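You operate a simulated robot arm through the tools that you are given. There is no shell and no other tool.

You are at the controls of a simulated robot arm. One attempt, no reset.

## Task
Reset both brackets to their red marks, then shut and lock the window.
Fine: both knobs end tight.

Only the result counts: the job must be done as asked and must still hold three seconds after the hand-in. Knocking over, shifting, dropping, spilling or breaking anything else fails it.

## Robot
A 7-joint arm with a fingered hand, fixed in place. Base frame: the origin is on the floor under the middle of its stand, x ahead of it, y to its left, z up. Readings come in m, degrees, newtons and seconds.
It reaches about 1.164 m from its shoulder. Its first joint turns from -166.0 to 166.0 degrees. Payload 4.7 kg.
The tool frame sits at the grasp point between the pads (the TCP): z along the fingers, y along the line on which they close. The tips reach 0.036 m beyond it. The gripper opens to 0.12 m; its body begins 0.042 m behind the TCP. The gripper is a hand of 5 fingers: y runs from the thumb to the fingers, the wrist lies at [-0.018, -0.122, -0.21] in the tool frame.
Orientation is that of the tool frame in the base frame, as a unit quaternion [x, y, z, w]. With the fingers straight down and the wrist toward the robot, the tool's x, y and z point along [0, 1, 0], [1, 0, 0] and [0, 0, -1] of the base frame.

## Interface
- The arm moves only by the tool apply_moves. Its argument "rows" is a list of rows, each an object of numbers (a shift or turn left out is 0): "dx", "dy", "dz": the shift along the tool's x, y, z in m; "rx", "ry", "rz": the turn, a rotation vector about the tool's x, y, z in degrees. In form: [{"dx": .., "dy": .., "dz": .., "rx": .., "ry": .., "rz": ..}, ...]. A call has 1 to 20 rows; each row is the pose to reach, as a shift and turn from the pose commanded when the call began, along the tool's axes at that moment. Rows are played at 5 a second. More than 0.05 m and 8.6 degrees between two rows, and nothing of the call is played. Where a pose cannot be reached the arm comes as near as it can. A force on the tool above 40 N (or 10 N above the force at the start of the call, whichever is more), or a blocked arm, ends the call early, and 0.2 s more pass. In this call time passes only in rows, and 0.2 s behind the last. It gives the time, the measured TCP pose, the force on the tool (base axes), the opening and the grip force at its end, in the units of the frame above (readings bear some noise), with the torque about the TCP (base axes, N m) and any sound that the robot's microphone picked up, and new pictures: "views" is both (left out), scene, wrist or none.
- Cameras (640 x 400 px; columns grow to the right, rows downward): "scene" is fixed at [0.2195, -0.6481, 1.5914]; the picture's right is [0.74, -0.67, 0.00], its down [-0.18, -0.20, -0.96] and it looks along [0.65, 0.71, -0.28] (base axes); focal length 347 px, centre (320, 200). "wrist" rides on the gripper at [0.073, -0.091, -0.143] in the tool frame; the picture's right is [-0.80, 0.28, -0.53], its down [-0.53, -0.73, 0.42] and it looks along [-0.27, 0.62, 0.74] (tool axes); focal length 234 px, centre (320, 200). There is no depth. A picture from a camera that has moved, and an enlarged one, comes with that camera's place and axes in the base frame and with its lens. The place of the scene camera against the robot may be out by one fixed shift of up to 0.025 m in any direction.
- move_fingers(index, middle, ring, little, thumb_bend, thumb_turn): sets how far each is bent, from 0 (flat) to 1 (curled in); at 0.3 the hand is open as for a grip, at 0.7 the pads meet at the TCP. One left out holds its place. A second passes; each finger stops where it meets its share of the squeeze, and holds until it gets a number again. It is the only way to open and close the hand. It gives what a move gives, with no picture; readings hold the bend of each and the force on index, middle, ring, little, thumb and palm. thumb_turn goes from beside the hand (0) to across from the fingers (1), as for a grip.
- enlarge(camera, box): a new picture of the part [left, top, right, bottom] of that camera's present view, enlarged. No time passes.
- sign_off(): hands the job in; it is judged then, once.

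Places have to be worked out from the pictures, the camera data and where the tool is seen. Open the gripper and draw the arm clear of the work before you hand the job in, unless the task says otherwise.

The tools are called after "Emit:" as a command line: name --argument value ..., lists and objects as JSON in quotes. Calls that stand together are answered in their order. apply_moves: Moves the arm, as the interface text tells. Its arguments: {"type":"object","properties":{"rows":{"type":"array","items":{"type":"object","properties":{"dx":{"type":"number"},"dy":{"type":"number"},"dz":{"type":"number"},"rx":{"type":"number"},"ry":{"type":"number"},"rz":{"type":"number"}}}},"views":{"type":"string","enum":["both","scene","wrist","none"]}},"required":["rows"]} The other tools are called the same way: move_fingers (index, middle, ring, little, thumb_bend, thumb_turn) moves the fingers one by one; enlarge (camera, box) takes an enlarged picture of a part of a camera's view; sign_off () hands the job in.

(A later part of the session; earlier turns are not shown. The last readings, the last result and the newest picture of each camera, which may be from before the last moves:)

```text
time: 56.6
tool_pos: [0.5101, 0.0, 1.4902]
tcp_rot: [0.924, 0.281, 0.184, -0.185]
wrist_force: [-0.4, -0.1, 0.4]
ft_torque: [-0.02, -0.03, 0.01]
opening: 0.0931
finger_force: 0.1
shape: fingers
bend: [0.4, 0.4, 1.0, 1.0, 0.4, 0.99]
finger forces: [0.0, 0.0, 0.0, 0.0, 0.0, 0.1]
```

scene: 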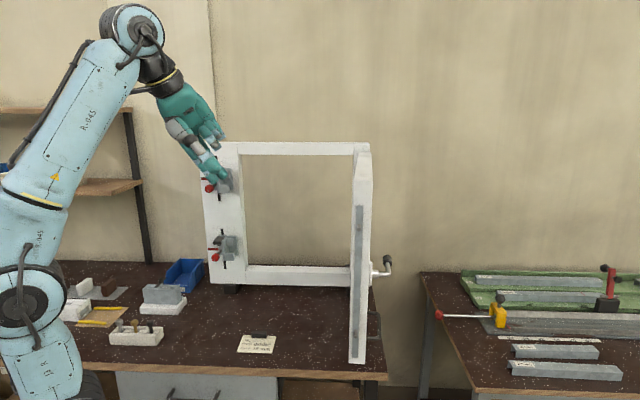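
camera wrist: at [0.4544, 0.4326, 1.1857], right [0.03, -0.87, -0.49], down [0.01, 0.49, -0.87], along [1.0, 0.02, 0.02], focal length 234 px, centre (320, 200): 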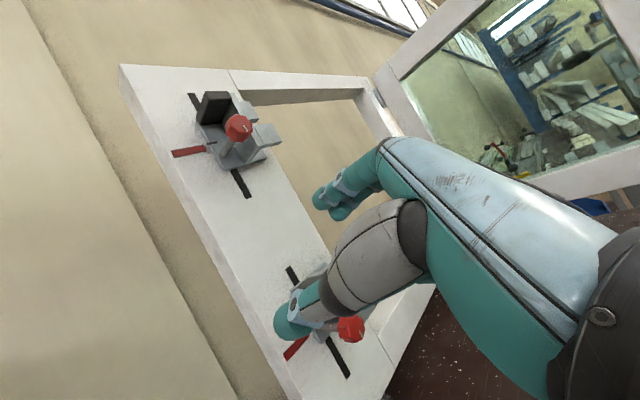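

Roll is now +60°. Next I'll yaw the whole arm left by 38° with the hand rotating along with it.

Emit:
apply_moves --rows '[{"dx": 0.0177, "dy": -0.0338, "dz": 0.0184, "rx": 2.11, "ry": -1.13, "rz": -4.11}, {"dx": 0.0326, "dy": -0.0693, "dz": 0.0358, "rx": 4.22, "ry": -2.26, "rz": -8.23}, {"dx": 0.0445, "dy": -0.1065, "dz": 0.0522, "rx": 6.33, "ry": -3.39, "rz": -12.34}, {"dx": 0.0534, "dy": -0.145, "dz": 0.0673, "rx": 8.44, "ry": -4.52, "rz": -16.45}, {"dx": 0.0592, "dy": -0.1845, "dz": 0.0812, "rx": 10.54, "ry": -5.65, "rz": -20.57}, {"dx": 0.0619, "dy": -0.2249, "dz": 0.0937, "rx": 12.65, "ry": -6.78, "rz": -24.68}, {"dx": 0.0615, "dy": -0.2657, "dz": 0.1047, "rx": 14.76, "ry": -7.91, "rz": -28.8}, {"dx": 0.0579, "dy": -0.3068, "dz": 0.1142, "rx": 16.87, "ry": -9.04, "rz": -32.9}]' --views "scene"

```text
time: 58.4
tool_pos: [0.4023, 0.3138, 1.4894]
tcp_rot: [0.78, 0.569, 0.113, -0.235]
wrist_force: [0.3, -0.8, 0.8]
ft_torque: [0.03, 0.01, 0.02]
opening: 0.093
finger_force: 0.1
shape: fingers
bend: [0.4, 0.4, 1.0, 1.0, 0.4, 0.99]
finger forces: [0.1, 0.0, 0.0, 0.0, 0.0, 0.0]
```

scene: 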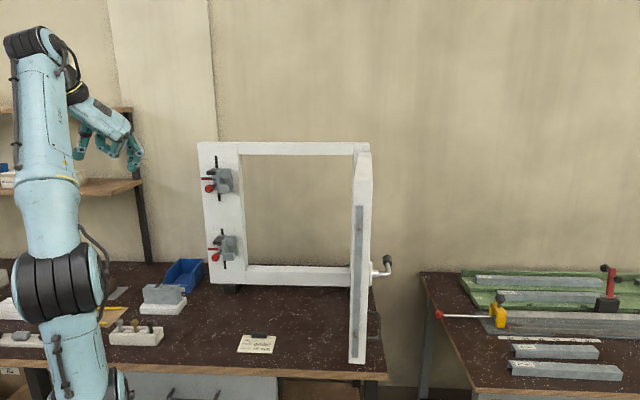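

I now understand the arm: the negative wrist-bend and forearm-roll limits are what blocked me. A flipped grip (thumb right, fingers left) with the hand coming from the right side should be comfortable for the lower bracket, reached by rolling through "wrist-below". First I'll undo the 60° hand roll here.

Emit:
apply_moves --rows '[{"ry": -4.25, "rz": -7.36}, {"ry": -8.5, "rz": -14.72}, {"ry": -12.75, "rz": -22.08}, {"ry": -17.0, "rz": -29.44}, {"ry": -21.25, "rz": -36.8}, {"ry": -25.5, "rz": -44.17}, {"ry": -30.0, "rz": -52.0}]' --views "none"

```text
refused: row 7 steps farther than a row can; nothing moved
```

The last step was slightly too big, so I'll resend it with even increments.

Emit:
apply_moves --rows '[{"ry": -4.25, "rz": -7.36}, {"ry": -8.5, "rz": -14.72}, {"ry": -12.75, "rz": -22.08}, {"ry": -17.0, "rz": -29.44}, {"ry": -21.25, "rz": -36.8}, {"ry": -25.5, "rz": -44.17}, {"ry": -29.5, "rz": -51.1}]' --views "none"

```text
time: 60.0
tool_pos: [0.4006, 0.315, 1.4902]
tcp_rot: [0.464, 0.886, 0.005, -0.016]
wrist_force: [-0.2, 0.1, 0.0]
ft_torque: [-0.03, 0.01, 0.0]
opening: 0.0928
finger_force: 0.0
shape: fingers
bend: [0.4, 0.4, 1.0, 1.0, 0.4, 0.99]
finger forces: [0.1, 0.0, 0.0, 0.1, 0.0, 0.1]
```

Next I'll pitch the hand up 90° in the arm's plane while moving out in front of the jamb at mid height.

Emit:
apply_moves --rows '[{"dx": -0.0085, "dy": 0.0214, "dz": 0.0154, "rx": -7.49, "ry": 0.54, "rz": -0.8}, {"dx": -0.017, "dy": 0.0427, "dz": 0.0309, "rx": -14.98, "ry": 1.08, "rz": -1.6}, {"dx": -0.0254, "dy": 0.0641, "dz": 0.0463, "rx": -22.48, "ry": 1.63, "rz": -2.4}, {"dx": -0.0339, "dy": 0.0854, "dz": 0.0618, "rx": -29.97, "ry": 2.17, "rz": -3.2}, {"dx": -0.0424, "dy": 0.1068, "dz": 0.0772, "rx": -37.46, "ry": 2.71, "rz": -4.0}, {"dx": -0.0509, "dy": 0.1281, "dz": 0.0927, "rx": -44.95, "ry": 3.25, "rz": -4.8}, {"dx": -0.0593, "dy": 0.1495, "dz": 0.1081, "rx": -52.44, "ry": 3.79, "rz": -5.6}, {"dx": -0.0678, "dy": 0.1708, "dz": 0.1235, "rx": -59.93, "ry": 4.33, "rz": -6.4}, {"dx": -0.0763, "dy": 0.1922, "dz": 0.139, "rx": -67.43, "ry": 4.88, "rz": -7.2}, {"dx": -0.0848, "dy": 0.2135, "dz": 0.1544, "rx": -74.92, "ry": 5.42, "rz": -8.0}, {"dx": -0.0932, "dy": 0.2349, "dz": 0.1699, "rx": -82.41, "ry": 5.96, "rz": -8.8}, {"dx": -0.1017, "dy": 0.2562, "dz": 0.1853, "rx": -89.9, "ry": 6.5, "rz": -9.6}]' --views "scene"

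```text
time: 62.6
tool_pos: [0.644, 0.3874, 1.3145]
tcp_rot: [0.348, 0.641, 0.651, 0.211]
wrist_force: [-3.3, 1.0, 1.6]
ft_torque: [-0.09, 0.05, -0.25]
opening: 0.0929
finger_force: 0.2
shape: fingers
bend: [0.4, 0.4, 1.0, 1.0, 0.4, 0.99]
finger forces: [0.0, 0.0, 0.1, 0.0, 0.0, 0.1]
out of reach, approached as far as the arm can: row 10, 11, 12
```

scene: 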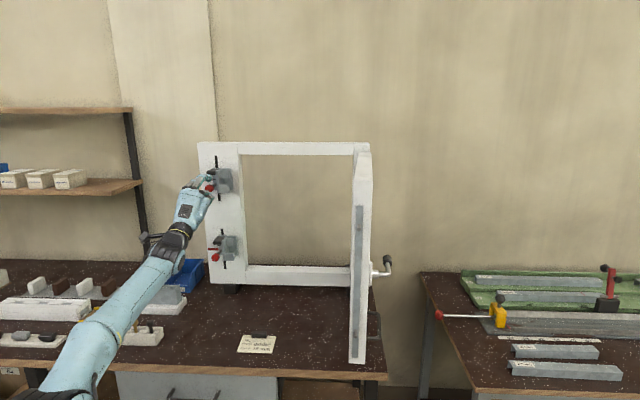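

The wrist-below pose was reached at about -80° roll. I'll continue rolling the same way another ~100° to the flipped orientation.

Emit:
apply_moves --rows '[{"dx": -0.0027, "dy": 0.0018, "dz": 0.0008, "rx": -0.32, "ry": -0.11, "rz": -7.73}, {"dx": -0.0053, "dy": 0.0035, "dz": 0.0016, "rx": -0.65, "ry": -0.22, "rz": -15.46}, {"dx": -0.008, "dy": 0.0053, "dz": 0.0024, "rx": -0.97, "ry": -0.32, "rz": -23.2}, {"dx": -0.0107, "dy": 0.0071, "dz": 0.0033, "rx": -1.29, "ry": -0.43, "rz": -30.9}, {"dx": -0.0133, "dy": 0.0088, "dz": 0.0041, "rx": -1.62, "ry": -0.54, "rz": -38.7}, {"dx": -0.016, "dy": 0.0106, "dz": 0.0049, "rx": -1.94, "ry": -0.65, "rz": -46.4}, {"dx": -0.0187, "dy": 0.0124, "dz": 0.0057, "rx": -2.26, "ry": -0.75, "rz": -54.1}, {"dx": -0.0214, "dy": 0.0142, "dz": 0.0065, "rx": -2.58, "ry": -0.86, "rz": -61.8}, {"dx": -0.024, "dy": 0.0159, "dz": 0.0073, "rx": -2.91, "ry": -0.97, "rz": -69.6}, {"dx": -0.0267, "dy": 0.0177, "dz": 0.0082, "rx": -3.23, "ry": -1.08, "rz": -77.3}, {"dx": -0.0294, "dy": 0.0195, "dz": 0.009, "rx": -3.55, "ry": -1.18, "rz": -85.0}, {"dx": -0.032, "dy": 0.0212, "dz": 0.0098, "rx": -3.88, "ry": -1.29, "rz": -92.8}, {"dx": -0.0347, "dy": 0.023, "dz": 0.0106, "rx": -4.2, "ry": -1.4, "rz": -100.5}]' --views "both"

```text
time: 65.4
tool_pos: [0.6841, 0.3677, 1.281]
tcp_rot: [0.359, 0.73, 0.495, 0.306]
wrist_force: [0.4, 2.7, -1.9]
ft_torque: [0.0, -0.1, -0.09]
opening: 0.0928
finger_force: 0.1
shape: fingers
bend: [0.4, 0.4, 1.0, 1.0, 0.4, 0.99]
finger forces: [0.0, 0.0, 0.0, 0.0, 0.0, 0.1]
out of reach, approached as far as the arm can: row 1, 2, 3, 4, 5, 6, 7, 8, 9, 10, 11, 12, 13
camera wrist: at [0.5095, 0.334, 1.2338], right [0.09, -0.86, 0.51], down [0.47, -0.41, -0.78], along [0.88, 0.31, 0.37], focal length 234 px, centre (320, 200)
```

scene: 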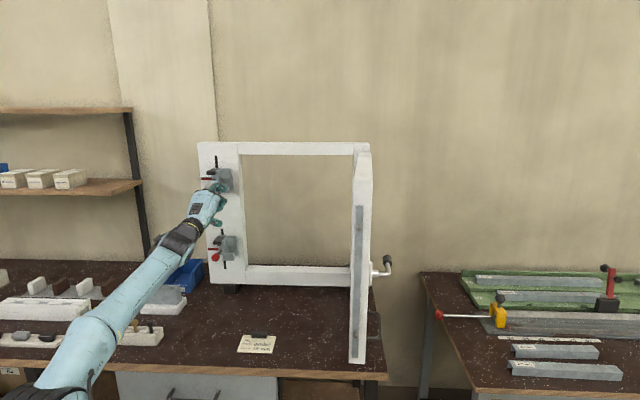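
wrist: 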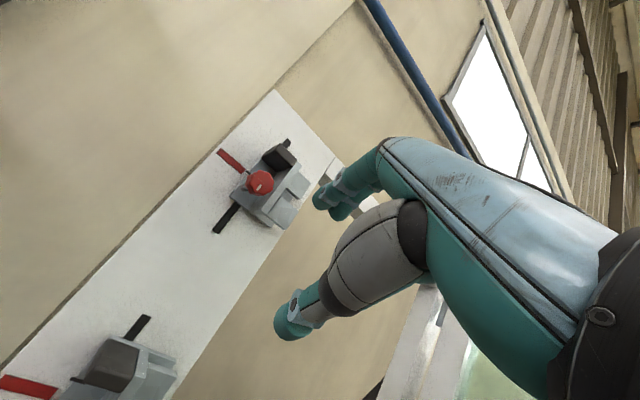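

The solver's elbow placement seems fixed by pose, so I need a grip pose it likes. I'll explore from the other side: hand pointing down with fingers straddling left/right, which the arm handles easily, and then see how far it can be pitched toward the knob axis at the lower bracket. First I'll retreat up and reorient.

Emit:
apply_moves --rows '[{"dx": 0.0013, "dy": 0.007, "dz": -0.013, "rx": 4.8, "ry": -3.46, "rz": 5.46}, {"dx": 0.0026, "dy": 0.0141, "dz": -0.0259, "rx": 9.6, "ry": -6.92, "rz": 10.9}, {"dx": 0.0039, "dy": 0.0211, "dz": -0.0389, "rx": 14.4, "ry": -10.4, "rz": 16.4}, {"dx": 0.0051, "dy": 0.0282, "dz": -0.0519, "rx": 19.2, "ry": -13.8, "rz": 21.8}, {"dx": 0.0064, "dy": 0.0352, "dz": -0.0648, "rx": 24.0, "ry": -17.3, "rz": 27.3}, {"dx": 0.0077, "dy": 0.0422, "dz": -0.0778, "rx": 28.8, "ry": -20.8, "rz": 32.8}, {"dx": 0.009, "dy": 0.0493, "dz": -0.0908, "rx": 33.6, "ry": -24.2, "rz": 38.2}, {"dx": 0.0103, "dy": 0.0563, "dz": -0.1038, "rx": 38.4, "ry": -27.7, "rz": 43.7}, {"dx": 0.0116, "dy": 0.0633, "dz": -0.1167, "rx": 43.2, "ry": -31.2, "rz": 49.2}, {"dx": 0.0128, "dy": 0.0704, "dz": -0.1297, "rx": 48.0, "ry": -34.6, "rz": 54.6}, {"dx": 0.0141, "dy": 0.0774, "dz": -0.1427, "rx": 52.8, "ry": -38.1, "rz": 60.1}, {"dx": 0.0154, "dy": 0.0845, "dz": -0.1556, "rx": 57.6, "ry": -41.5, "rz": 65.5}, {"dx": 0.0167, "dy": 0.0915, "dz": -0.1686, "rx": 62.4, "ry": -45.0, "rz": 71.0}]' --views "scene"

```text
time: 68.2
tool_pos: [0.5712, 0.3242, 1.3805]
tcp_rot: [0.892, 0.444, 0.065, 0.051]
wrist_force: [0.6, -0.2, -0.4]
ft_torque: [0.0, -0.02, -0.03]
opening: 0.0926
finger_force: 0.1
shape: fingers
bend: [0.4, 0.4, 1.0, 1.0, 0.4, 0.99]
finger forces: [0.0, 0.1, 0.0, 0.0, 0.0, 0.1]
out of reach, approached as far as the arm can: row 12, 13
```

scene: 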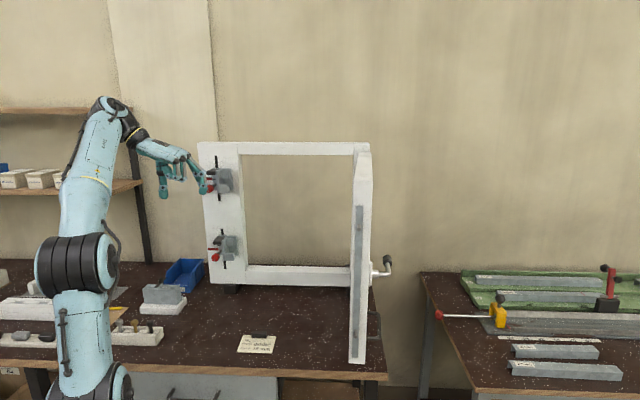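

That orientation is reachable though near the roll limit. Next I'll pitch up to a 45° downward approach in front of the lower knob and see if the arm can hold it there.

Emit:
apply_moves --rows '[{"dx": 0.0167, "dy": -0.0027, "dz": 0.0342, "rx": 0.59, "ry": 5.03, "rz": 1.34}, {"dx": 0.0335, "dy": -0.0055, "dz": 0.0683, "rx": 1.18, "ry": 10.05, "rz": 2.68}, {"dx": 0.0502, "dy": -0.0082, "dz": 0.1025, "rx": 1.76, "ry": 15.1, "rz": 4.0}, {"dx": 0.067, "dy": -0.011, "dz": 0.1367, "rx": 2.35, "ry": 20.1, "rz": 5.35}, {"dx": 0.0837, "dy": -0.0137, "dz": 0.1708, "rx": 2.94, "ry": 25.1, "rz": 6.7}, {"dx": 0.1004, "dy": -0.0164, "dz": 0.205, "rx": 3.53, "ry": 30.2, "rz": 8.0}, {"dx": 0.1172, "dy": -0.0192, "dz": 0.2391, "rx": 4.1, "ry": 35.2, "rz": 9.4}, {"dx": 0.1339, "dy": -0.0219, "dz": 0.2733, "rx": 4.7, "ry": 40.2, "rz": 10.7}]' --views "both"

```text
time: 70.0
tool_pos: [0.6797, 0.4358, 1.1174]
tcp_rot: [0.853, 0.352, 0.355, -0.149]
wrist_force: [-0.6, -0.3, 1.3]
ft_torque: [-0.01, 0.04, 0.0]
opening: 0.0928
finger_force: 0.2
shape: fingers
bend: [0.4, 0.4, 1.0, 1.0, 0.4, 0.99]
finger forces: [0.0, 0.1, 0.0, 0.1, 0.1, 0.1]
camera wrist: at [0.5797, 0.4643, 1.2698], right [-0.47, -0.86, -0.2], down [-0.57, 0.47, -0.67], along [0.68, -0.2, -0.71], focal length 234 px, centre (320, 200)
```

scene: 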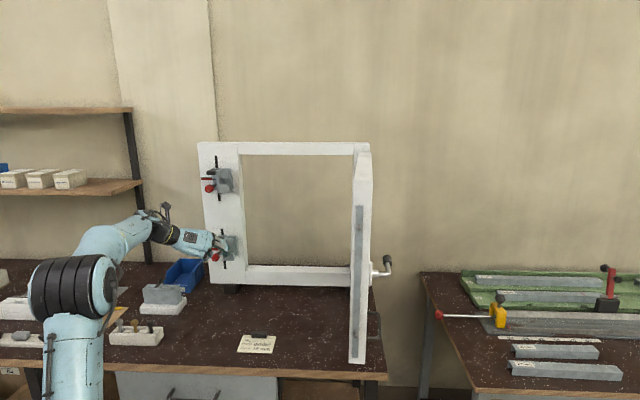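
wrist: 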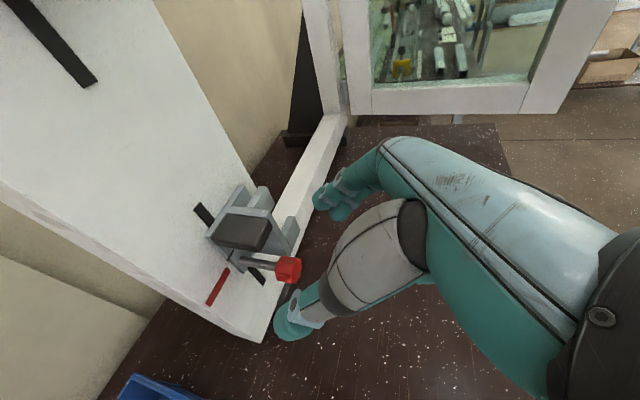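

That pose was fully reached, and the arm is now in an elbow-up configuration over the bench, which is what I needed. I'll pitch up the remaining 45° so the fingers point along the knob axis.

Emit:
apply_moves --rows '[{"dx": -0.0102, "dz": 0.0057, "ry": 7.5}, {"dx": -0.0204, "dz": 0.0114, "ry": 15}, {"dx": -0.0306, "dz": 0.0171, "ry": 22.5}, {"dx": -0.0407, "dz": 0.0227, "ry": 30}, {"dx": -0.0509, "dz": 0.0284, "ry": 37.5}, {"dx": -0.0611, "dz": 0.0341, "ry": 45}]' --views "both"

```text
time: 71.4
tool_pos: [0.6719, 0.4259, 1.0771]
tcp_rot: [0.735, 0.304, 0.56, -0.233]
wrist_force: [0.4, -0.1, -0.2]
ft_torque: [0.01, -0.02, -0.03]
opening: 0.093
finger_force: 0.1
shape: fingers
bend: [0.4, 0.4, 1.0, 1.0, 0.4, 0.99]
finger forces: [0.1, 0.0, 0.1, 0.0, 0.0, 0.1]
out of reach, approached as far as the arm can: row 4, 5, 6
camera wrist: at [0.5226, 0.4052, 1.1845], right [-0.31, -0.71, -0.64], down [-0.33, 0.71, -0.62], along [0.89, 0.02, -0.45], focal length 234 px, centre (320, 200)
```

scene: 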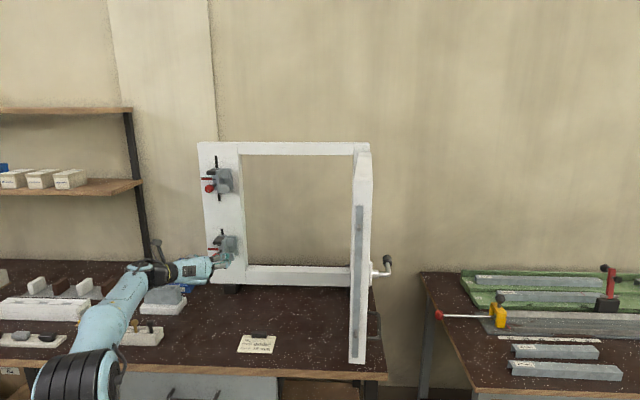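
wrist: 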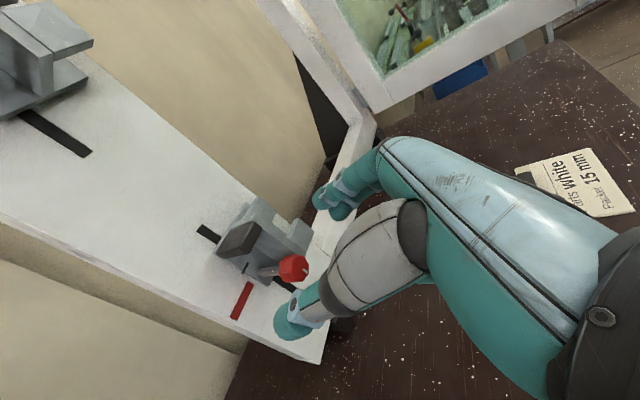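

The pitch is reachable to within about 22° of the knob axis here, which is close enough to grip the knob. I'll settle at that tilt and test how much roll is available about the tool axis.

Emit:
apply_moves --rows '[{"dx": 0.005, "dy": -0.0025, "ry": -7}]' --views "none"

Emit:
apply_moves --rows '[{"rz": 8}, {"rz": 16}, {"rz": 24}, {"rz": 32}, {"rz": 40}, {"rz": 48}, {"rz": 56}]' --views "both"

```text
time: 71.8
tool_pos: [0.6717, 0.4271, 1.0819]
tcp_rot: [0.768, 0.318, 0.513, -0.214]
wrist_force: [0.7, -0.1, -0.6]
ft_torque: [-0.01, -0.02, 0.01]
opening: 0.0928
finger_force: 0.1
shape: fingers
bend: [0.4, 0.4, 1.0, 1.0, 0.4, 0.99]
finger forces: [0.0, 0.0, 0.0, 0.0, 0.0, 0.0]
```

```text
time: 73.4
tool_pos: [0.6708, 0.4289, 1.0826]
tcp_rot: [0.828, -0.079, 0.352, -0.43]
wrist_force: [-0.5, -0.1, -0.2]
ft_torque: [0.0, 0.0, 0.02]
opening: 0.093
finger_force: 0.2
shape: fingers
bend: [0.4, 0.4, 1.0, 1.0, 0.4, 0.99]
finger forces: [0.1, 0.1, 0.0, 0.0, 0.0, 0.0]
camera wrist: at [0.6157, 0.359, 1.2437], right [-0.89, -0.17, -0.43], down [-0.24, 0.96, 0.13], along [0.39, 0.22, -0.9], focal length 234 px, centre (320, 200)
```

scene: 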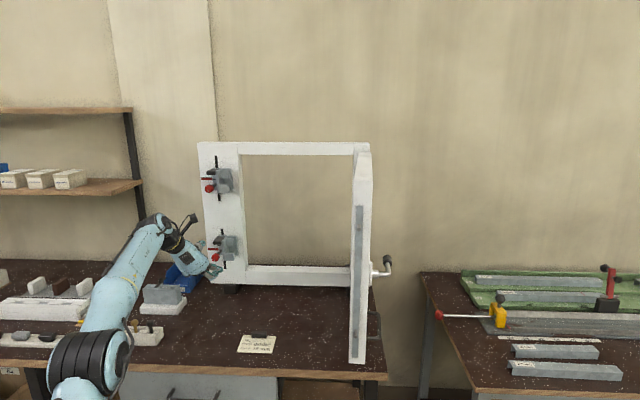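
wrist: 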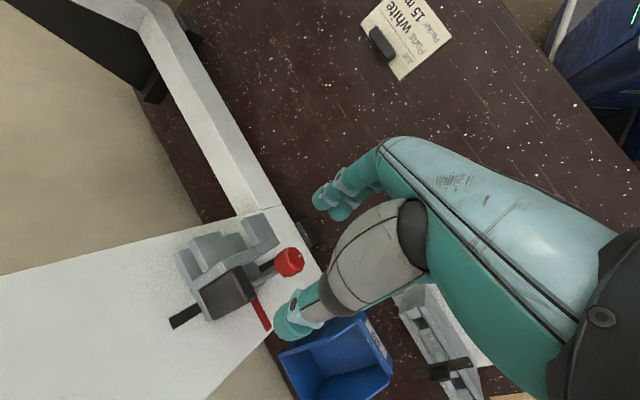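

+56° roll at this tilt is fully reachable. I'll try levelling the approach to the knob axis from here.

Emit:
apply_moves --rows '[{"dx": -0.0046, "dy": 0.0069, "dz": 0.0035, "rx": 6.1, "ry": 4.1}, {"dx": -0.0093, "dy": 0.0138, "dz": 0.0069, "rx": 12.2, "ry": 8.2}, {"dx": -0.0139, "dy": 0.0207, "dz": 0.0104, "rx": 18.3, "ry": 12.3}]' --views "none"

```text
time: 74.2
tool_pos: [0.7215, 0.3766, 1.0886]
tcp_rot: [0.718, -0.05, 0.421, -0.552]
wrist_force: [-0.5, 0.8, 0.6]
ft_torque: [0.01, -0.02, -0.02]
opening: 0.0927
finger_force: 0.1
shape: fingers
bend: [0.4, 0.4, 1.0, 1.0, 0.4, 0.99]
finger forces: [0.0, 0.0, 0.0, 0.1, 0.1, 0.0]
out of reach, approached as far as the arm can: row 1, 2, 3
```

Levelling shifts the hand right, so ~22° downward tilt is the practical limit here. I'll return to that tilt at +50° roll in front of the knob.

Emit:
apply_moves --rows '[{"dx": -0.0213, "dy": -0.0115, "dz": 0.0018, "rx": -6.07, "ry": -3.0, "rz": -1.93}, {"dx": -0.0426, "dy": -0.0229, "dz": 0.0037, "rx": -12.1, "ry": -6.0, "rz": -3.87}, {"dx": -0.0639, "dy": -0.0344, "dz": 0.0055, "rx": -18.2, "ry": -9.0, "rz": -5.8}]' --views "both"

Emit:
enlarge --camera "wrist" --box '[180, 180, 340, 350]'

```text
time: 75.0
tool_pos: [0.668, 0.4282, 1.0828]
tcp_rot: [0.828, -0.039, 0.377, -0.412]
wrist_force: [0.7, -0.3, -0.2]
ft_torque: [0.01, -0.02, 0.03]
opening: 0.0931
finger_force: 0.1
shape: fingers
bend: [0.4, 0.4, 1.0, 1.0, 0.4, 0.99]
finger forces: [0.0, 0.0, 0.0, 0.1, 0.0, 0.0]
camera wrist: at [0.6032, 0.3675, 1.2438], right [-0.85, -0.23, -0.48], down [-0.28, 0.96, 0.05], along [0.45, 0.17, -0.88], focal length 234 px, centre (320, 200)
```

scene: 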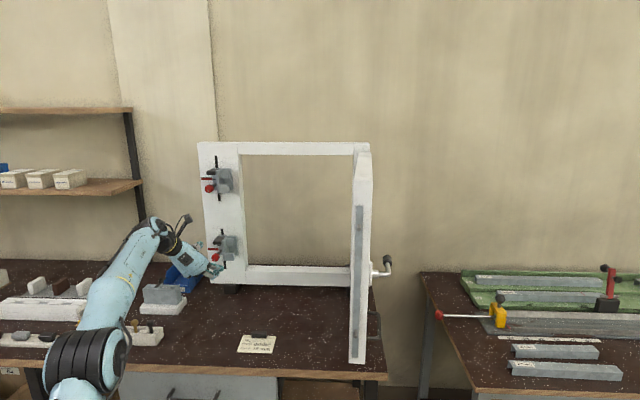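
wrist: 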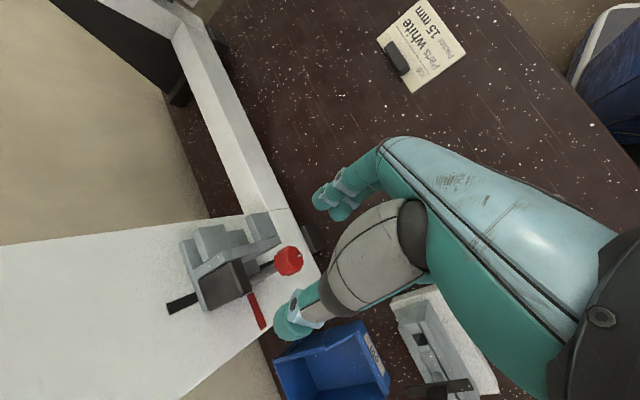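

```text
2.35 times, centred on (260, 265) of wrist
camera zoom: at [0.6032, 0.3675, 1.2438], right [-0.85, -0.23, -0.48], down [-0.28, 0.96, 0.05], along [0.45, 0.17, -0.88], focal length 551 px, centre (461, 47)
```

zoom: 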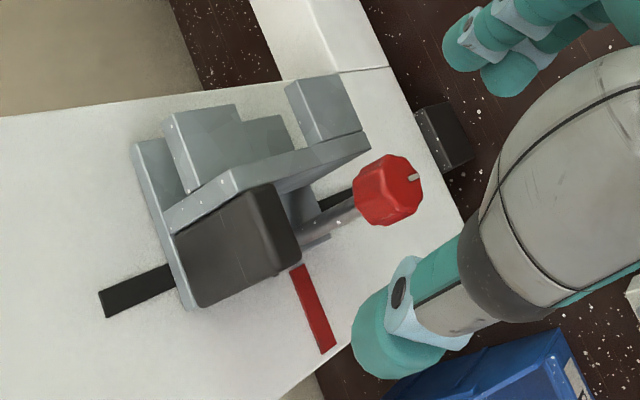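

The knob sits on the tool axis about 7 cm ahead. I'll advance 4.6 cm and check before closing.

Emit:
apply_moves --rows '[{"dz": 0.015}, {"dz": 0.03}, {"dz": 0.04}, {"dz": 0.046}]' --views "none"

Emit:
enlarge --camera "wrist" --box '[220, 160, 420, 360]'

Emit:
enlarge --camera "scene" --box '[180, 220, 260, 280]'

```text
time: 76.0
tool_pos: [0.7008, 0.4574, 1.0644]
tcp_rot: [0.828, -0.038, 0.377, -0.413]
wrist_force: [-0.2, -0.5, 0.1]
ft_torque: [0.0, 0.01, -0.02]
opening: 0.0928
finger_force: 0.0
shape: fingers
bend: [0.4, 0.4, 1.0, 1.0, 0.4, 0.99]
finger forces: [0.0, 0.0, 0.1, 0.0, 0.0, 0.0]
```

```text
2.00 times, centred on (320, 260) of wrist
camera zoom: at [0.635, 0.3975, 1.2256], right [-0.85, -0.23, -0.48], down [-0.28, 0.96, 0.05], along [0.45, 0.17, -0.88], focal length 468 px, centre (320, 80)
```

zoom: 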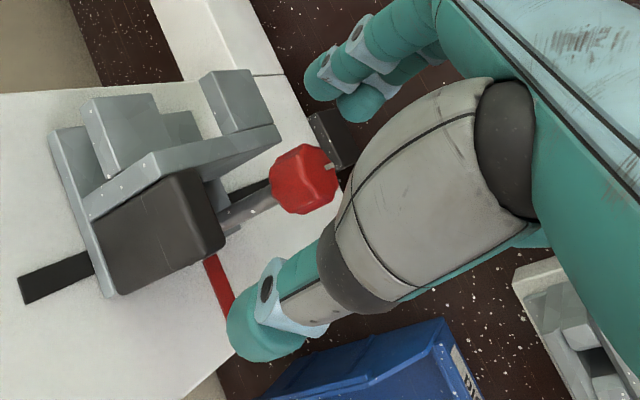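

```text
6.67 times, centred on (220, 250) of scene
camera zoom: at [0.2195, -0.6481, 1.5914], right [0.74, -0.67, 0.0], down [-0.18, -0.2, -0.96], along [0.65, 0.71, -0.28], focal length 2313 px, centre (987, -133)
```

zoom: 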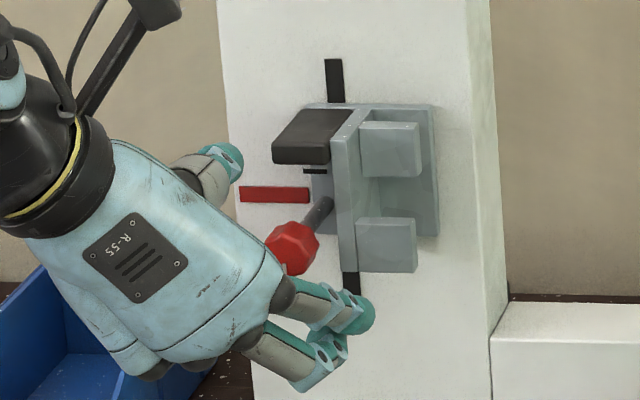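

The knob is between thumb and fingers, clear of the tab. Closing now.

Emit:
move_fingers --index 0.75 --middle 0.75 --thumb_bend 0.75

Emit:
enlarge --camera "wrist" --box '[240, 180, 380, 320]'

Emit:
enlarge --camera "scene" --box '[190, 225, 250, 275]'

```text
time: 77.0
tool_pos: [0.7006, 0.4586, 1.0632]
tcp_rot: [0.829, -0.038, 0.377, -0.412]
wrist_force: [2.1, -2.1, -9.0]
ft_torque: [-0.17, 0.08, -0.04]
opening: 0.0228
finger_force: 14.8
shape: fingers
bend: [0.62, 0.64, 1.0, 1.0, 0.66, 1.0]
finger forces: [9.3, 9.3, 0.0, 0.0, 10.9, 0.0]
```

```text
2.86 times, centred on (310, 250) of wrist
camera zoom: at [0.6355, 0.3975, 1.2248], right [-0.85, -0.23, -0.48], down [-0.28, 0.96, 0.05], along [0.45, 0.17, -0.88], focal length 669 px, centre (349, 57)
```

zoom: 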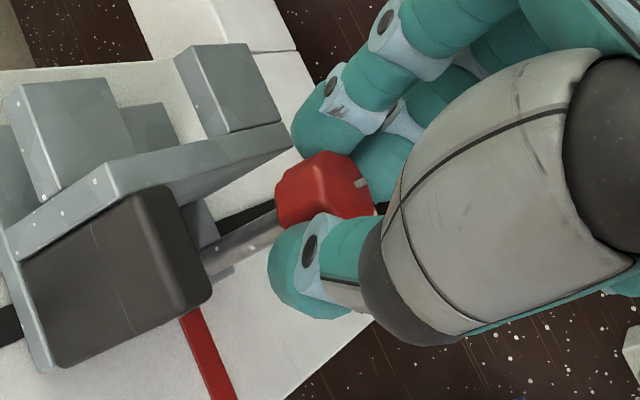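

```text
8.00 times, centred on (220, 250) of scene
camera zoom: at [0.2195, -0.6481, 1.5914], right [0.74, -0.67, 0.0], down [-0.18, -0.2, -0.96], along [0.65, 0.71, -0.28], focal length 2776 px, centre (1120, -200)
```

zoom: 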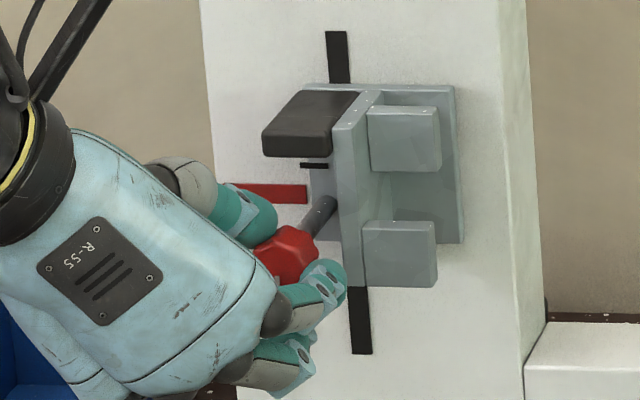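

Grip is even (9.3/9.3/10.9 N). I'll turn counter-clockwise 25° about the tool axis and check that the knob follows despite the tilt.

Emit:
apply_moves --rows '[{"rz": -5}, {"rz": -10}, {"rz": -15}, {"rz": -20}, {"rz": -25}]' --views "none"

Emit:
enlarge --camera "wrist" --box '[240, 180, 380, 320]'

Emit:
enlarge --camera "scene" --box '[190, 225, 250, 275]'

```text
time: 78.2
tool_pos: [0.7007, 0.4587, 1.0623]
tcp_rot: [0.817, 0.144, 0.457, -0.322]
wrist_force: [-4.8, -2.3, -13.5]
ft_torque: [-0.2, 0.34, -0.14]
opening: 0.0215
finger_force: 16.3
shape: fingers
bend: [0.62, 0.64, 1.0, 1.0, 0.67, 1.0]
finger forces: [8.5, 12.9, 0.0, 0.0, 11.0, 0.1]
```

```text
2.86 times, centred on (310, 250) of wrist
camera zoom: at [0.5975, 0.4297, 1.2131], right [-0.63, -0.51, -0.59], down [-0.4, 0.86, -0.32], along [0.67, 0.03, -0.74], focal length 669 px, centre (349, 57)
```

zoom: 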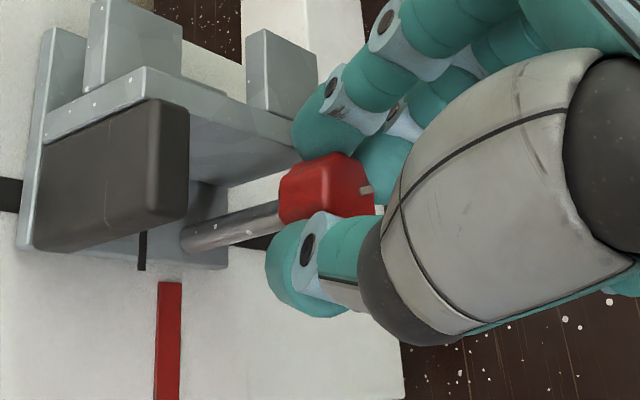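

```text
8.00 times, centred on (220, 250) of scene
camera zoom: at [0.2195, -0.6481, 1.5914], right [0.74, -0.67, 0.0], down [-0.18, -0.2, -0.96], along [0.65, 0.71, -0.28], focal length 2776 px, centre (1120, -200)
```

zoom: 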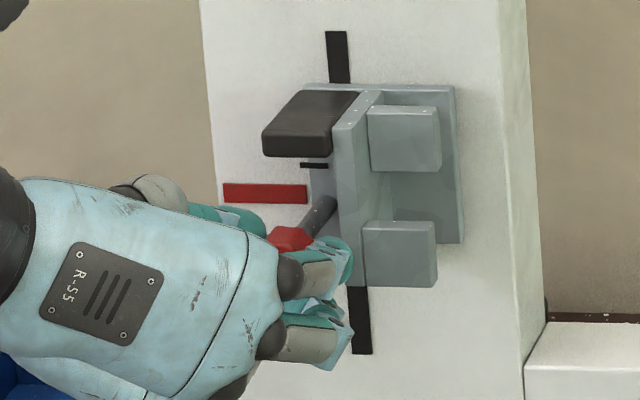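

The knob follows. I'll continue another 30°.

Emit:
apply_moves --rows '[{"rz": -5}, {"rz": -10}, {"rz": -15}, {"rz": -20}, {"rz": -25}, {"rz": -30}]' --views "none"

Emit:
enlarge --camera "wrist" --box '[240, 180, 380, 320]'

Emit:
enlarge --camera "scene" --box '[190, 225, 250, 275]'

```text
time: 79.6
tool_pos: [0.7014, 0.4598, 1.064]
tcp_rot: [0.752, 0.349, 0.525, -0.191]
wrist_force: [-2.7, -8.5, -11.6]
ft_torque: [-0.24, 0.25, -0.36]
opening: 0.0201
finger_force: 17.2
shape: fingers
bend: [0.63, 0.64, 1.0, 1.0, 0.66, 1.0]
finger forces: [8.7, 13.2, 0.0, 0.1, 11.6, 0.1]
```

```text
2.86 times, centred on (310, 250) of wrist
camera zoom: at [0.5549, 0.451, 1.1768], right [-0.31, -0.79, -0.52], down [-0.36, 0.61, -0.71], along [0.88, -0.03, -0.47], focal length 669 px, centre (349, 57)
```

zoom: 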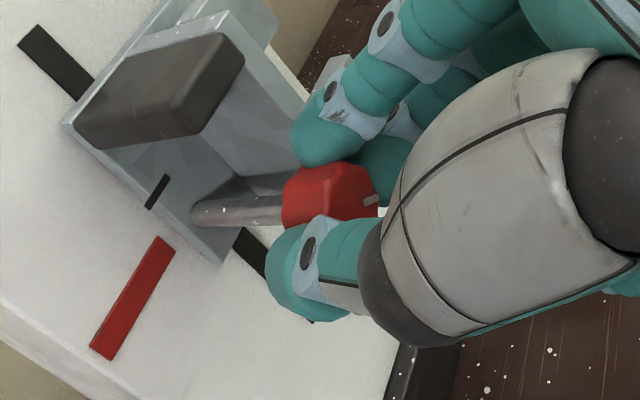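

```text
8.00 times, centred on (220, 250) of scene
camera zoom: at [0.2195, -0.6481, 1.5914], right [0.74, -0.67, 0.0], down [-0.18, -0.2, -0.96], along [0.65, 0.71, -0.28], focal length 2776 px, centre (1120, -200)
```

zoom: 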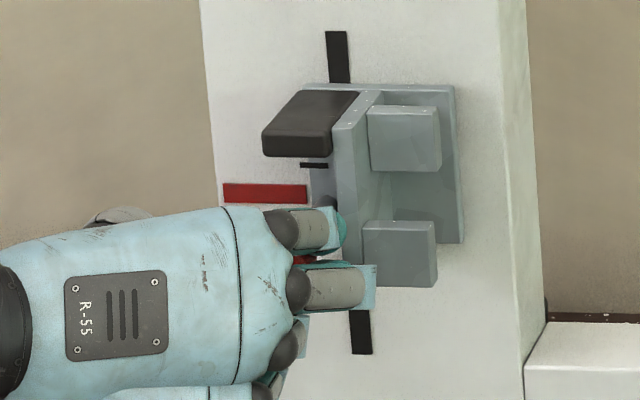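

55° turned so far with everything reachable. I'll continue another 30°.

Emit:
apply_moves --rows '[{"rz": -5}, {"rz": -10}, {"rz": -15}, {"rz": -20}, {"rz": -25}, {"rz": -30}]' --views "none"

Emit:
enlarge --camera "wrist" --box '[240, 180, 380, 320]'

Emit:
enlarge --camera "scene" --box '[190, 225, 250, 275]'

```text
time: 81.0
tool_pos: [0.7009, 0.4582, 1.0636]
tcp_rot: [0.636, 0.531, 0.558, -0.049]
wrist_force: [1.3, -9.6, -0.2]
ft_torque: [0.07, -0.13, -0.56]
opening: 0.021
finger_force: 20.0
shape: fingers
bend: [0.63, 0.65, 1.0, 1.0, 0.66, 1.0]
finger forces: [13.7, 13.1, 0.1, 0.1, 13.2, 0.0]
```

```text
2.86 times, centred on (310, 250) of wrist
camera zoom: at [0.5258, 0.4486, 1.1243], right [0.01, -0.96, -0.27], down [-0.16, 0.26, -0.95], along [0.99, 0.05, -0.15], focal length 669 px, centre (349, 57)
```

zoom: 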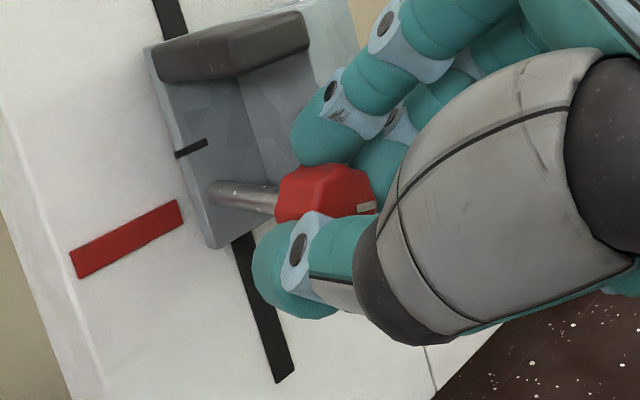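

```text
8.00 times, centred on (220, 250) of scene
camera zoom: at [0.2195, -0.6481, 1.5914], right [0.74, -0.67, 0.0], down [-0.18, -0.2, -0.96], along [0.65, 0.71, -0.28], focal length 2776 px, centre (1120, -200)
```

zoom: 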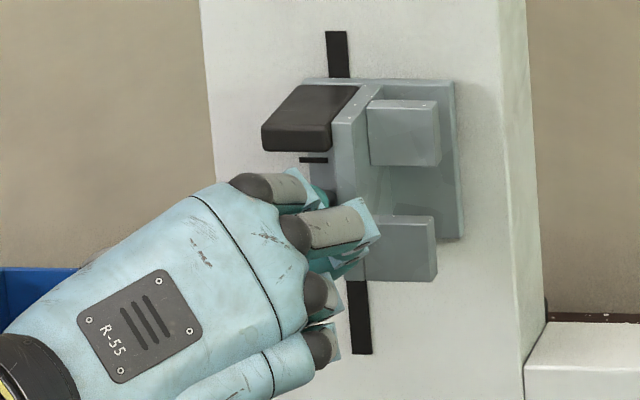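

The bracket just shifted up ~2 mm, so it is loose now. It needs to come down ~19–20 mm. I'll slide it down 17 mm first and check.

Emit:
apply_moves --rows '[{"dx": -0.0022, "dy": -0.0015, "dz": 0.0011}, {"dx": -0.0043, "dy": -0.003, "dz": 0.0021}, {"dx": -0.0065, "dy": -0.0045, "dz": 0.0032}, {"dx": -0.0086, "dy": -0.006, "dz": 0.0042}, {"dx": -0.0108, "dy": -0.0075, "dz": 0.0053}, {"dx": -0.013, "dy": -0.009, "dz": 0.0063}]' --views "none"

Emit:
enlarge --camera "wrist" --box '[220, 200, 300, 260]'

Emit:
enlarge --camera "scene" --box '[200, 235, 240, 262]'

```text
time: 82.4
tool_pos: [0.701, 0.4576, 1.0479]
tcp_rot: [0.636, 0.531, 0.557, -0.049]
wrist_force: [0.7, -12.8, 1.1]
ft_torque: [0.04, -0.15, -0.5]
opening: 0.0206
finger_force: 20.6
shape: fingers
bend: [0.63, 0.65, 1.0, 1.0, 0.66, 1.0]
finger forces: [14.1, 13.9, 0.1, 0.1, 13.1, 0.0]
```

```text
6.67 times, centred on (260, 230) of wrist
camera zoom: at [0.526, 0.4487, 1.1073], right [0.01, -0.96, -0.27], down [-0.16, 0.26, -0.95], along [0.99, 0.05, -0.15], focal length 1561 px, centre (720, 0)
```

zoom: 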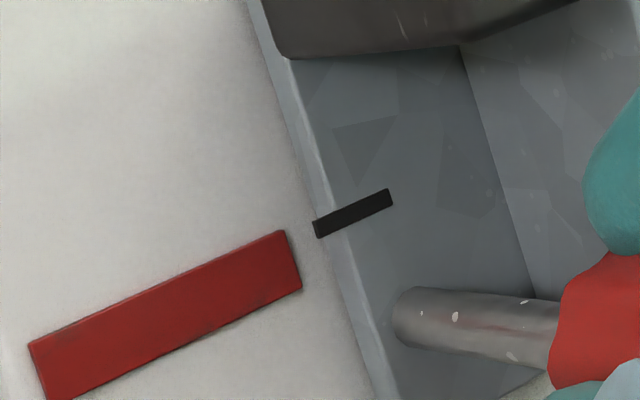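

```text
14.81 times, centred on (220, 248) of scene
camera zoom: at [0.2195, -0.6481, 1.5914], right [0.74, -0.67, 0.0], down [-0.18, -0.2, -0.96], along [0.65, 0.71, -0.28], focal length 5141 px, centre (1802, -518)
```

zoom: 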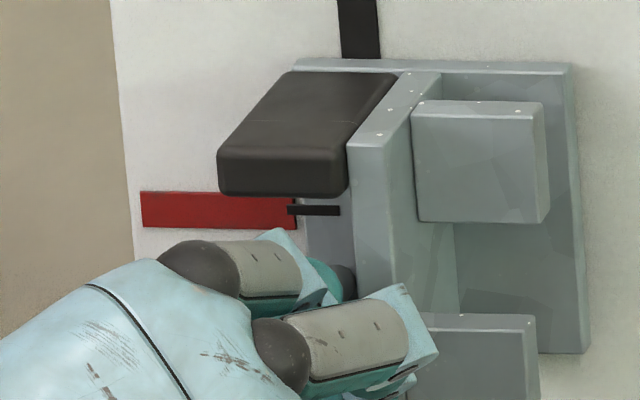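

The tick is ~3.5 mm above the mark after parallax from both views. I'll slide down 3.5 mm and re-check.

Emit:
apply_moves --rows '[{"dx": -0.0013, "dy": -0.0009, "dz": 0.0006}, {"dx": -0.0027, "dy": -0.0019, "dz": 0.0013}]' --views "none"

Emit:
enlarge --camera "wrist" --box '[220, 200, 300, 260]'

Emit:
enlarge --camera "scene" --box '[200, 235, 240, 262]'

```text
time: 83.0
tool_pos: [0.7, 0.4578, 1.0434]
tcp_rot: [0.636, 0.532, 0.557, -0.05]
wrist_force: [1.0, -9.7, 0.2]
ft_torque: [0.05, -0.15, -0.52]
opening: 0.021
finger_force: 20.2
shape: fingers
bend: [0.63, 0.65, 1.0, 1.0, 0.66, 1.0]
finger forces: [13.8, 13.6, 0.0, 0.0, 12.8, 0.1]
```

```text
6.67 times, centred on (260, 230) of wrist
camera zoom: at [0.5259, 0.4487, 1.1036], right [0.01, -0.96, -0.27], down [-0.16, 0.26, -0.95], along [0.99, 0.05, -0.15], focal length 1561 px, centre (720, 0)
```

zoom: 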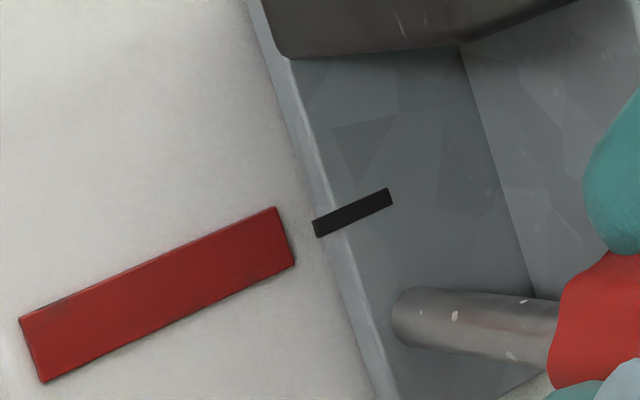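

```text
14.81 times, centred on (220, 248) of scene
camera zoom: at [0.2195, -0.6481, 1.5914], right [0.74, -0.67, 0.0], down [-0.18, -0.2, -0.96], along [0.65, 0.71, -0.28], focal length 5141 px, centre (1802, -518)
```

zoom: 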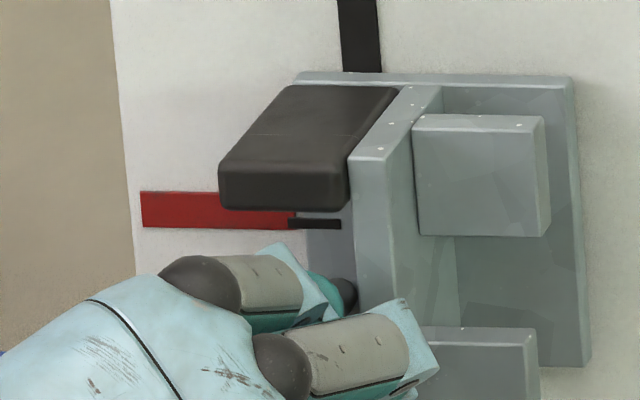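

Averaging both views, the tick is now on the mark's centre. I'll tighten gradually, checking for drift since the tilted grip can push the bracket while it's still loose.

Emit:
apply_moves --rows '[{"rz": 5}, {"rz": 10}, {"rz": 15}]' --views "none"

Emit:
enlarge --camera "wrist" --box '[210, 190, 310, 260]'

Emit:
enlarge --camera "scene" --box '[200, 235, 240, 262]'

```text
time: 83.8
tool_pos: [0.7006, 0.4578, 1.0426]
tcp_rot: [0.7, 0.444, 0.546, -0.123]
wrist_force: [2.9, -7.7, 1.6]
ft_torque: [-0.01, -0.17, -0.36]
opening: 0.0203
finger_force: 17.6
shape: fingers
bend: [0.63, 0.65, 1.0, 1.0, 0.66, 1.0]
finger forces: [11.9, 11.6, 0.1, 0.1, 11.1, 0.0]
```

```text
5.71 times, centred on (260, 225) of wrist
camera zoom: at [0.5376, 0.4526, 1.1314], right [-0.14, -0.9, -0.42], down [-0.28, 0.44, -0.85], along [0.95, 0.0, -0.31], focal length 1338 px, centre (663, 57)
```

zoom: 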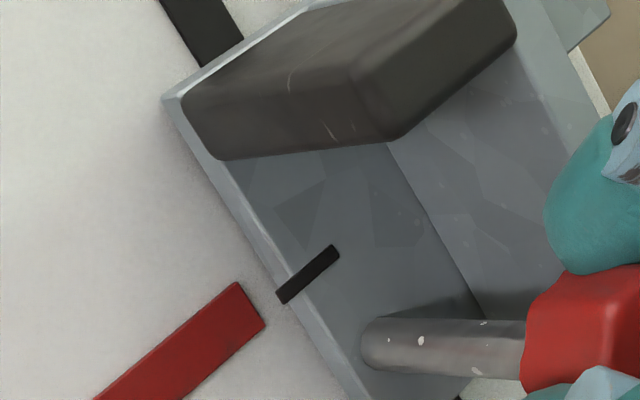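

```text
14.81 times, centred on (220, 248) of scene
camera zoom: at [0.2195, -0.6481, 1.5914], right [0.74, -0.67, 0.0], down [-0.18, -0.2, -0.96], along [0.65, 0.71, -0.28], focal length 5141 px, centre (1802, -518)
```

zoom: 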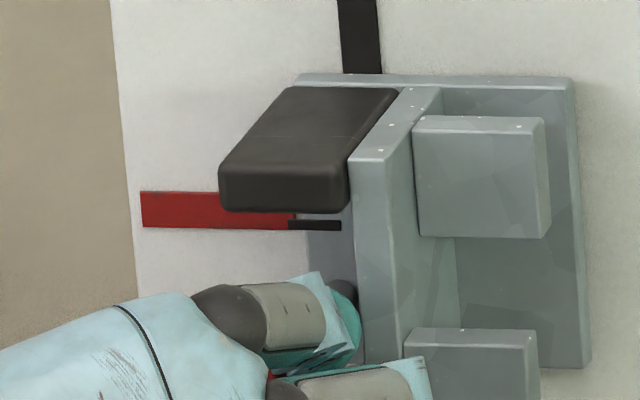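

It drifted down ~0.4 mm. I'll continue tightening 15° with a 1.2 mm upward correction.

Emit:
apply_moves --rows '[{"dx": 0.00105, "dy": 0.00038, "dz": -0.00045}, {"dx": 0.00105, "dy": 0.00038, "dz": -0.00045, "rz": 5}, {"dx": 0.00105, "dy": 0.00038, "dz": -0.00045, "rz": 10}, {"dx": 0.00105, "dy": 0.00038, "dz": -0.00045, "rz": 15}]' --views "none"

Emit:
enlarge --camera "scene" --box '[200, 235, 240, 262]'

```text
time: 84.8
tool_pos: [0.7002, 0.4581, 1.0447]
tcp_rot: [0.753, 0.348, 0.525, -0.192]
wrist_force: [3.3, -2.3, -1.2]
ft_torque: [-0.11, -0.07, -0.09]
opening: 0.0204
finger_force: 15.3
shape: fingers
bend: [0.63, 0.64, 1.0, 1.0, 0.67, 1.0]
finger forces: [8.4, 11.0, 0.1, 0.1, 11.2, 0.0]
```

```text
14.81 times, centred on (220, 248) of scene
camera zoom: at [0.2195, -0.6481, 1.5914], right [0.74, -0.67, 0.0], down [-0.18, -0.2, -0.96], along [0.65, 0.71, -0.28], focal length 5141 px, centre (1802, -518)
```

zoom: 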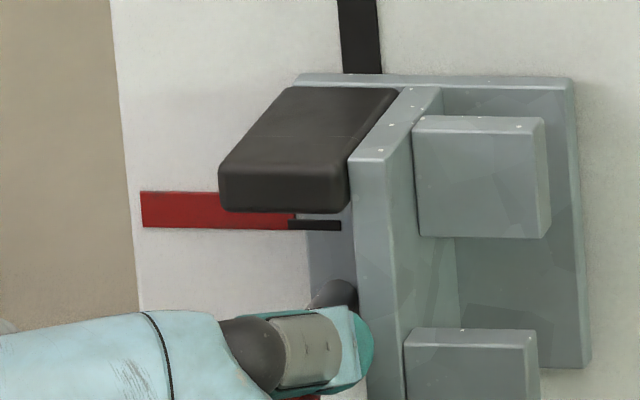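

Essentially on the mark (−0.4 mm average). I'll nudge up 0.8 mm and tighten another 15°.

Emit:
apply_moves --rows '[{"dx": 0.0008, "dy": 0.0001, "dz": -0.0003}, {"dx": 0.0008, "dy": 0.0001, "dz": -0.0003, "rz": 5}, {"dx": 0.0008, "dy": 0.0001, "dz": -0.0003, "rz": 10}, {"dx": 0.0008, "dy": 0.0001, "dz": -0.0003, "rz": 15}]' --views "none"

Emit:
enlarge --camera "scene" --box '[200, 235, 240, 262]'

Emit:
enlarge --camera "wrist" --box '[210, 180, 350, 280]'

```text
time: 85.8
tool_pos: [0.7012, 0.458, 1.0458]
tcp_rot: [0.791, 0.247, 0.496, -0.26]
wrist_force: [5.0, 0.8, -3.0]
ft_torque: [-0.02, -0.05, 0.08]
opening: 0.02
finger_force: 14.9
shape: fingers
bend: [0.64, 0.63, 1.0, 1.0, 0.67, 1.0]
finger forces: [7.1, 10.5, 0.1, 0.0, 11.9, 0.1]
```

```text
14.81 times, centred on (220, 248) of scene
camera zoom: at [0.2195, -0.6481, 1.5914], right [0.74, -0.67, 0.0], down [-0.18, -0.2, -0.96], along [0.65, 0.71, -0.28], focal length 5141 px, centre (1802, -518)
```

zoom: 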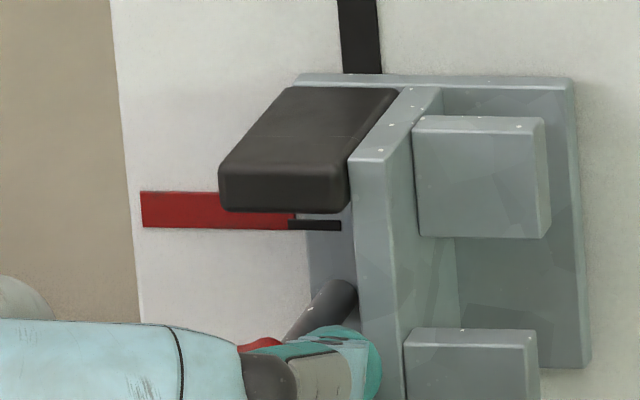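

```text
4.00 times, centred on (280, 230) of wrist
camera zoom: at [0.5749, 0.4423, 1.1802], right [-0.47, -0.66, -0.58], down [-0.4, 0.75, -0.52], along [0.78, -0.01, -0.62], focal length 937 px, centre (480, 80)
```

zoom: 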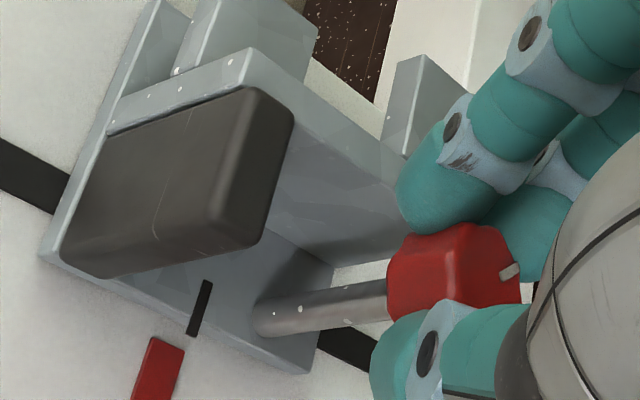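

The bracket held its place. I'll keep tightening: another 40°.

Emit:
apply_moves --rows '[{"rz": 5}, {"rz": 10}, {"rz": 15}, {"rz": 20}, {"rz": 25}, {"rz": 30}, {"rz": 35}, {"rz": 40}]' --views "none"

Emit:
enlarge --camera "scene" --box '[195, 235, 245, 270]'

Emit:
enlarge --camera "wrist" --box '[240, 180, 380, 320]'

```text
time: 87.6
tool_pos: [0.7016, 0.4584, 1.0467]
tcp_rot: [0.828, -0.039, 0.378, -0.413]
wrist_force: [6.3, -8.2, 8.6]
ft_torque: [0.14, -0.44, 0.01]
opening: 0.0198
finger_force: 20.7
shape: fingers
bend: [0.63, 0.63, 1.0, 1.0, 0.7, 1.0]
finger forces: [12.1, 9.5, 0.0, 0.1, 20.1, 0.0]
```

```text
11.43 times, centred on (220, 252) of scene
camera zoom: at [0.2195, -0.6481, 1.5914], right [0.74, -0.67, 0.0], down [-0.18, -0.2, -0.96], along [0.65, 0.71, -0.28], focal length 3966 px, centre (1463, -400)
```

zoom: 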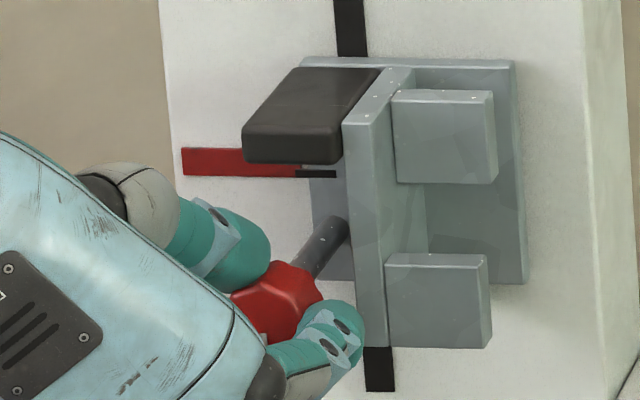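

```text
2.86 times, centred on (310, 250) of wrist
camera zoom: at [0.6358, 0.3968, 1.2076], right [-0.85, -0.23, -0.48], down [-0.28, 0.96, 0.05], along [0.45, 0.18, -0.88], focal length 669 px, centre (349, 57)
```

zoom: 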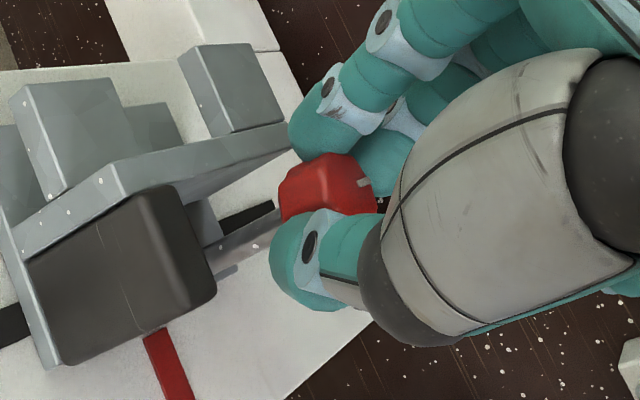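

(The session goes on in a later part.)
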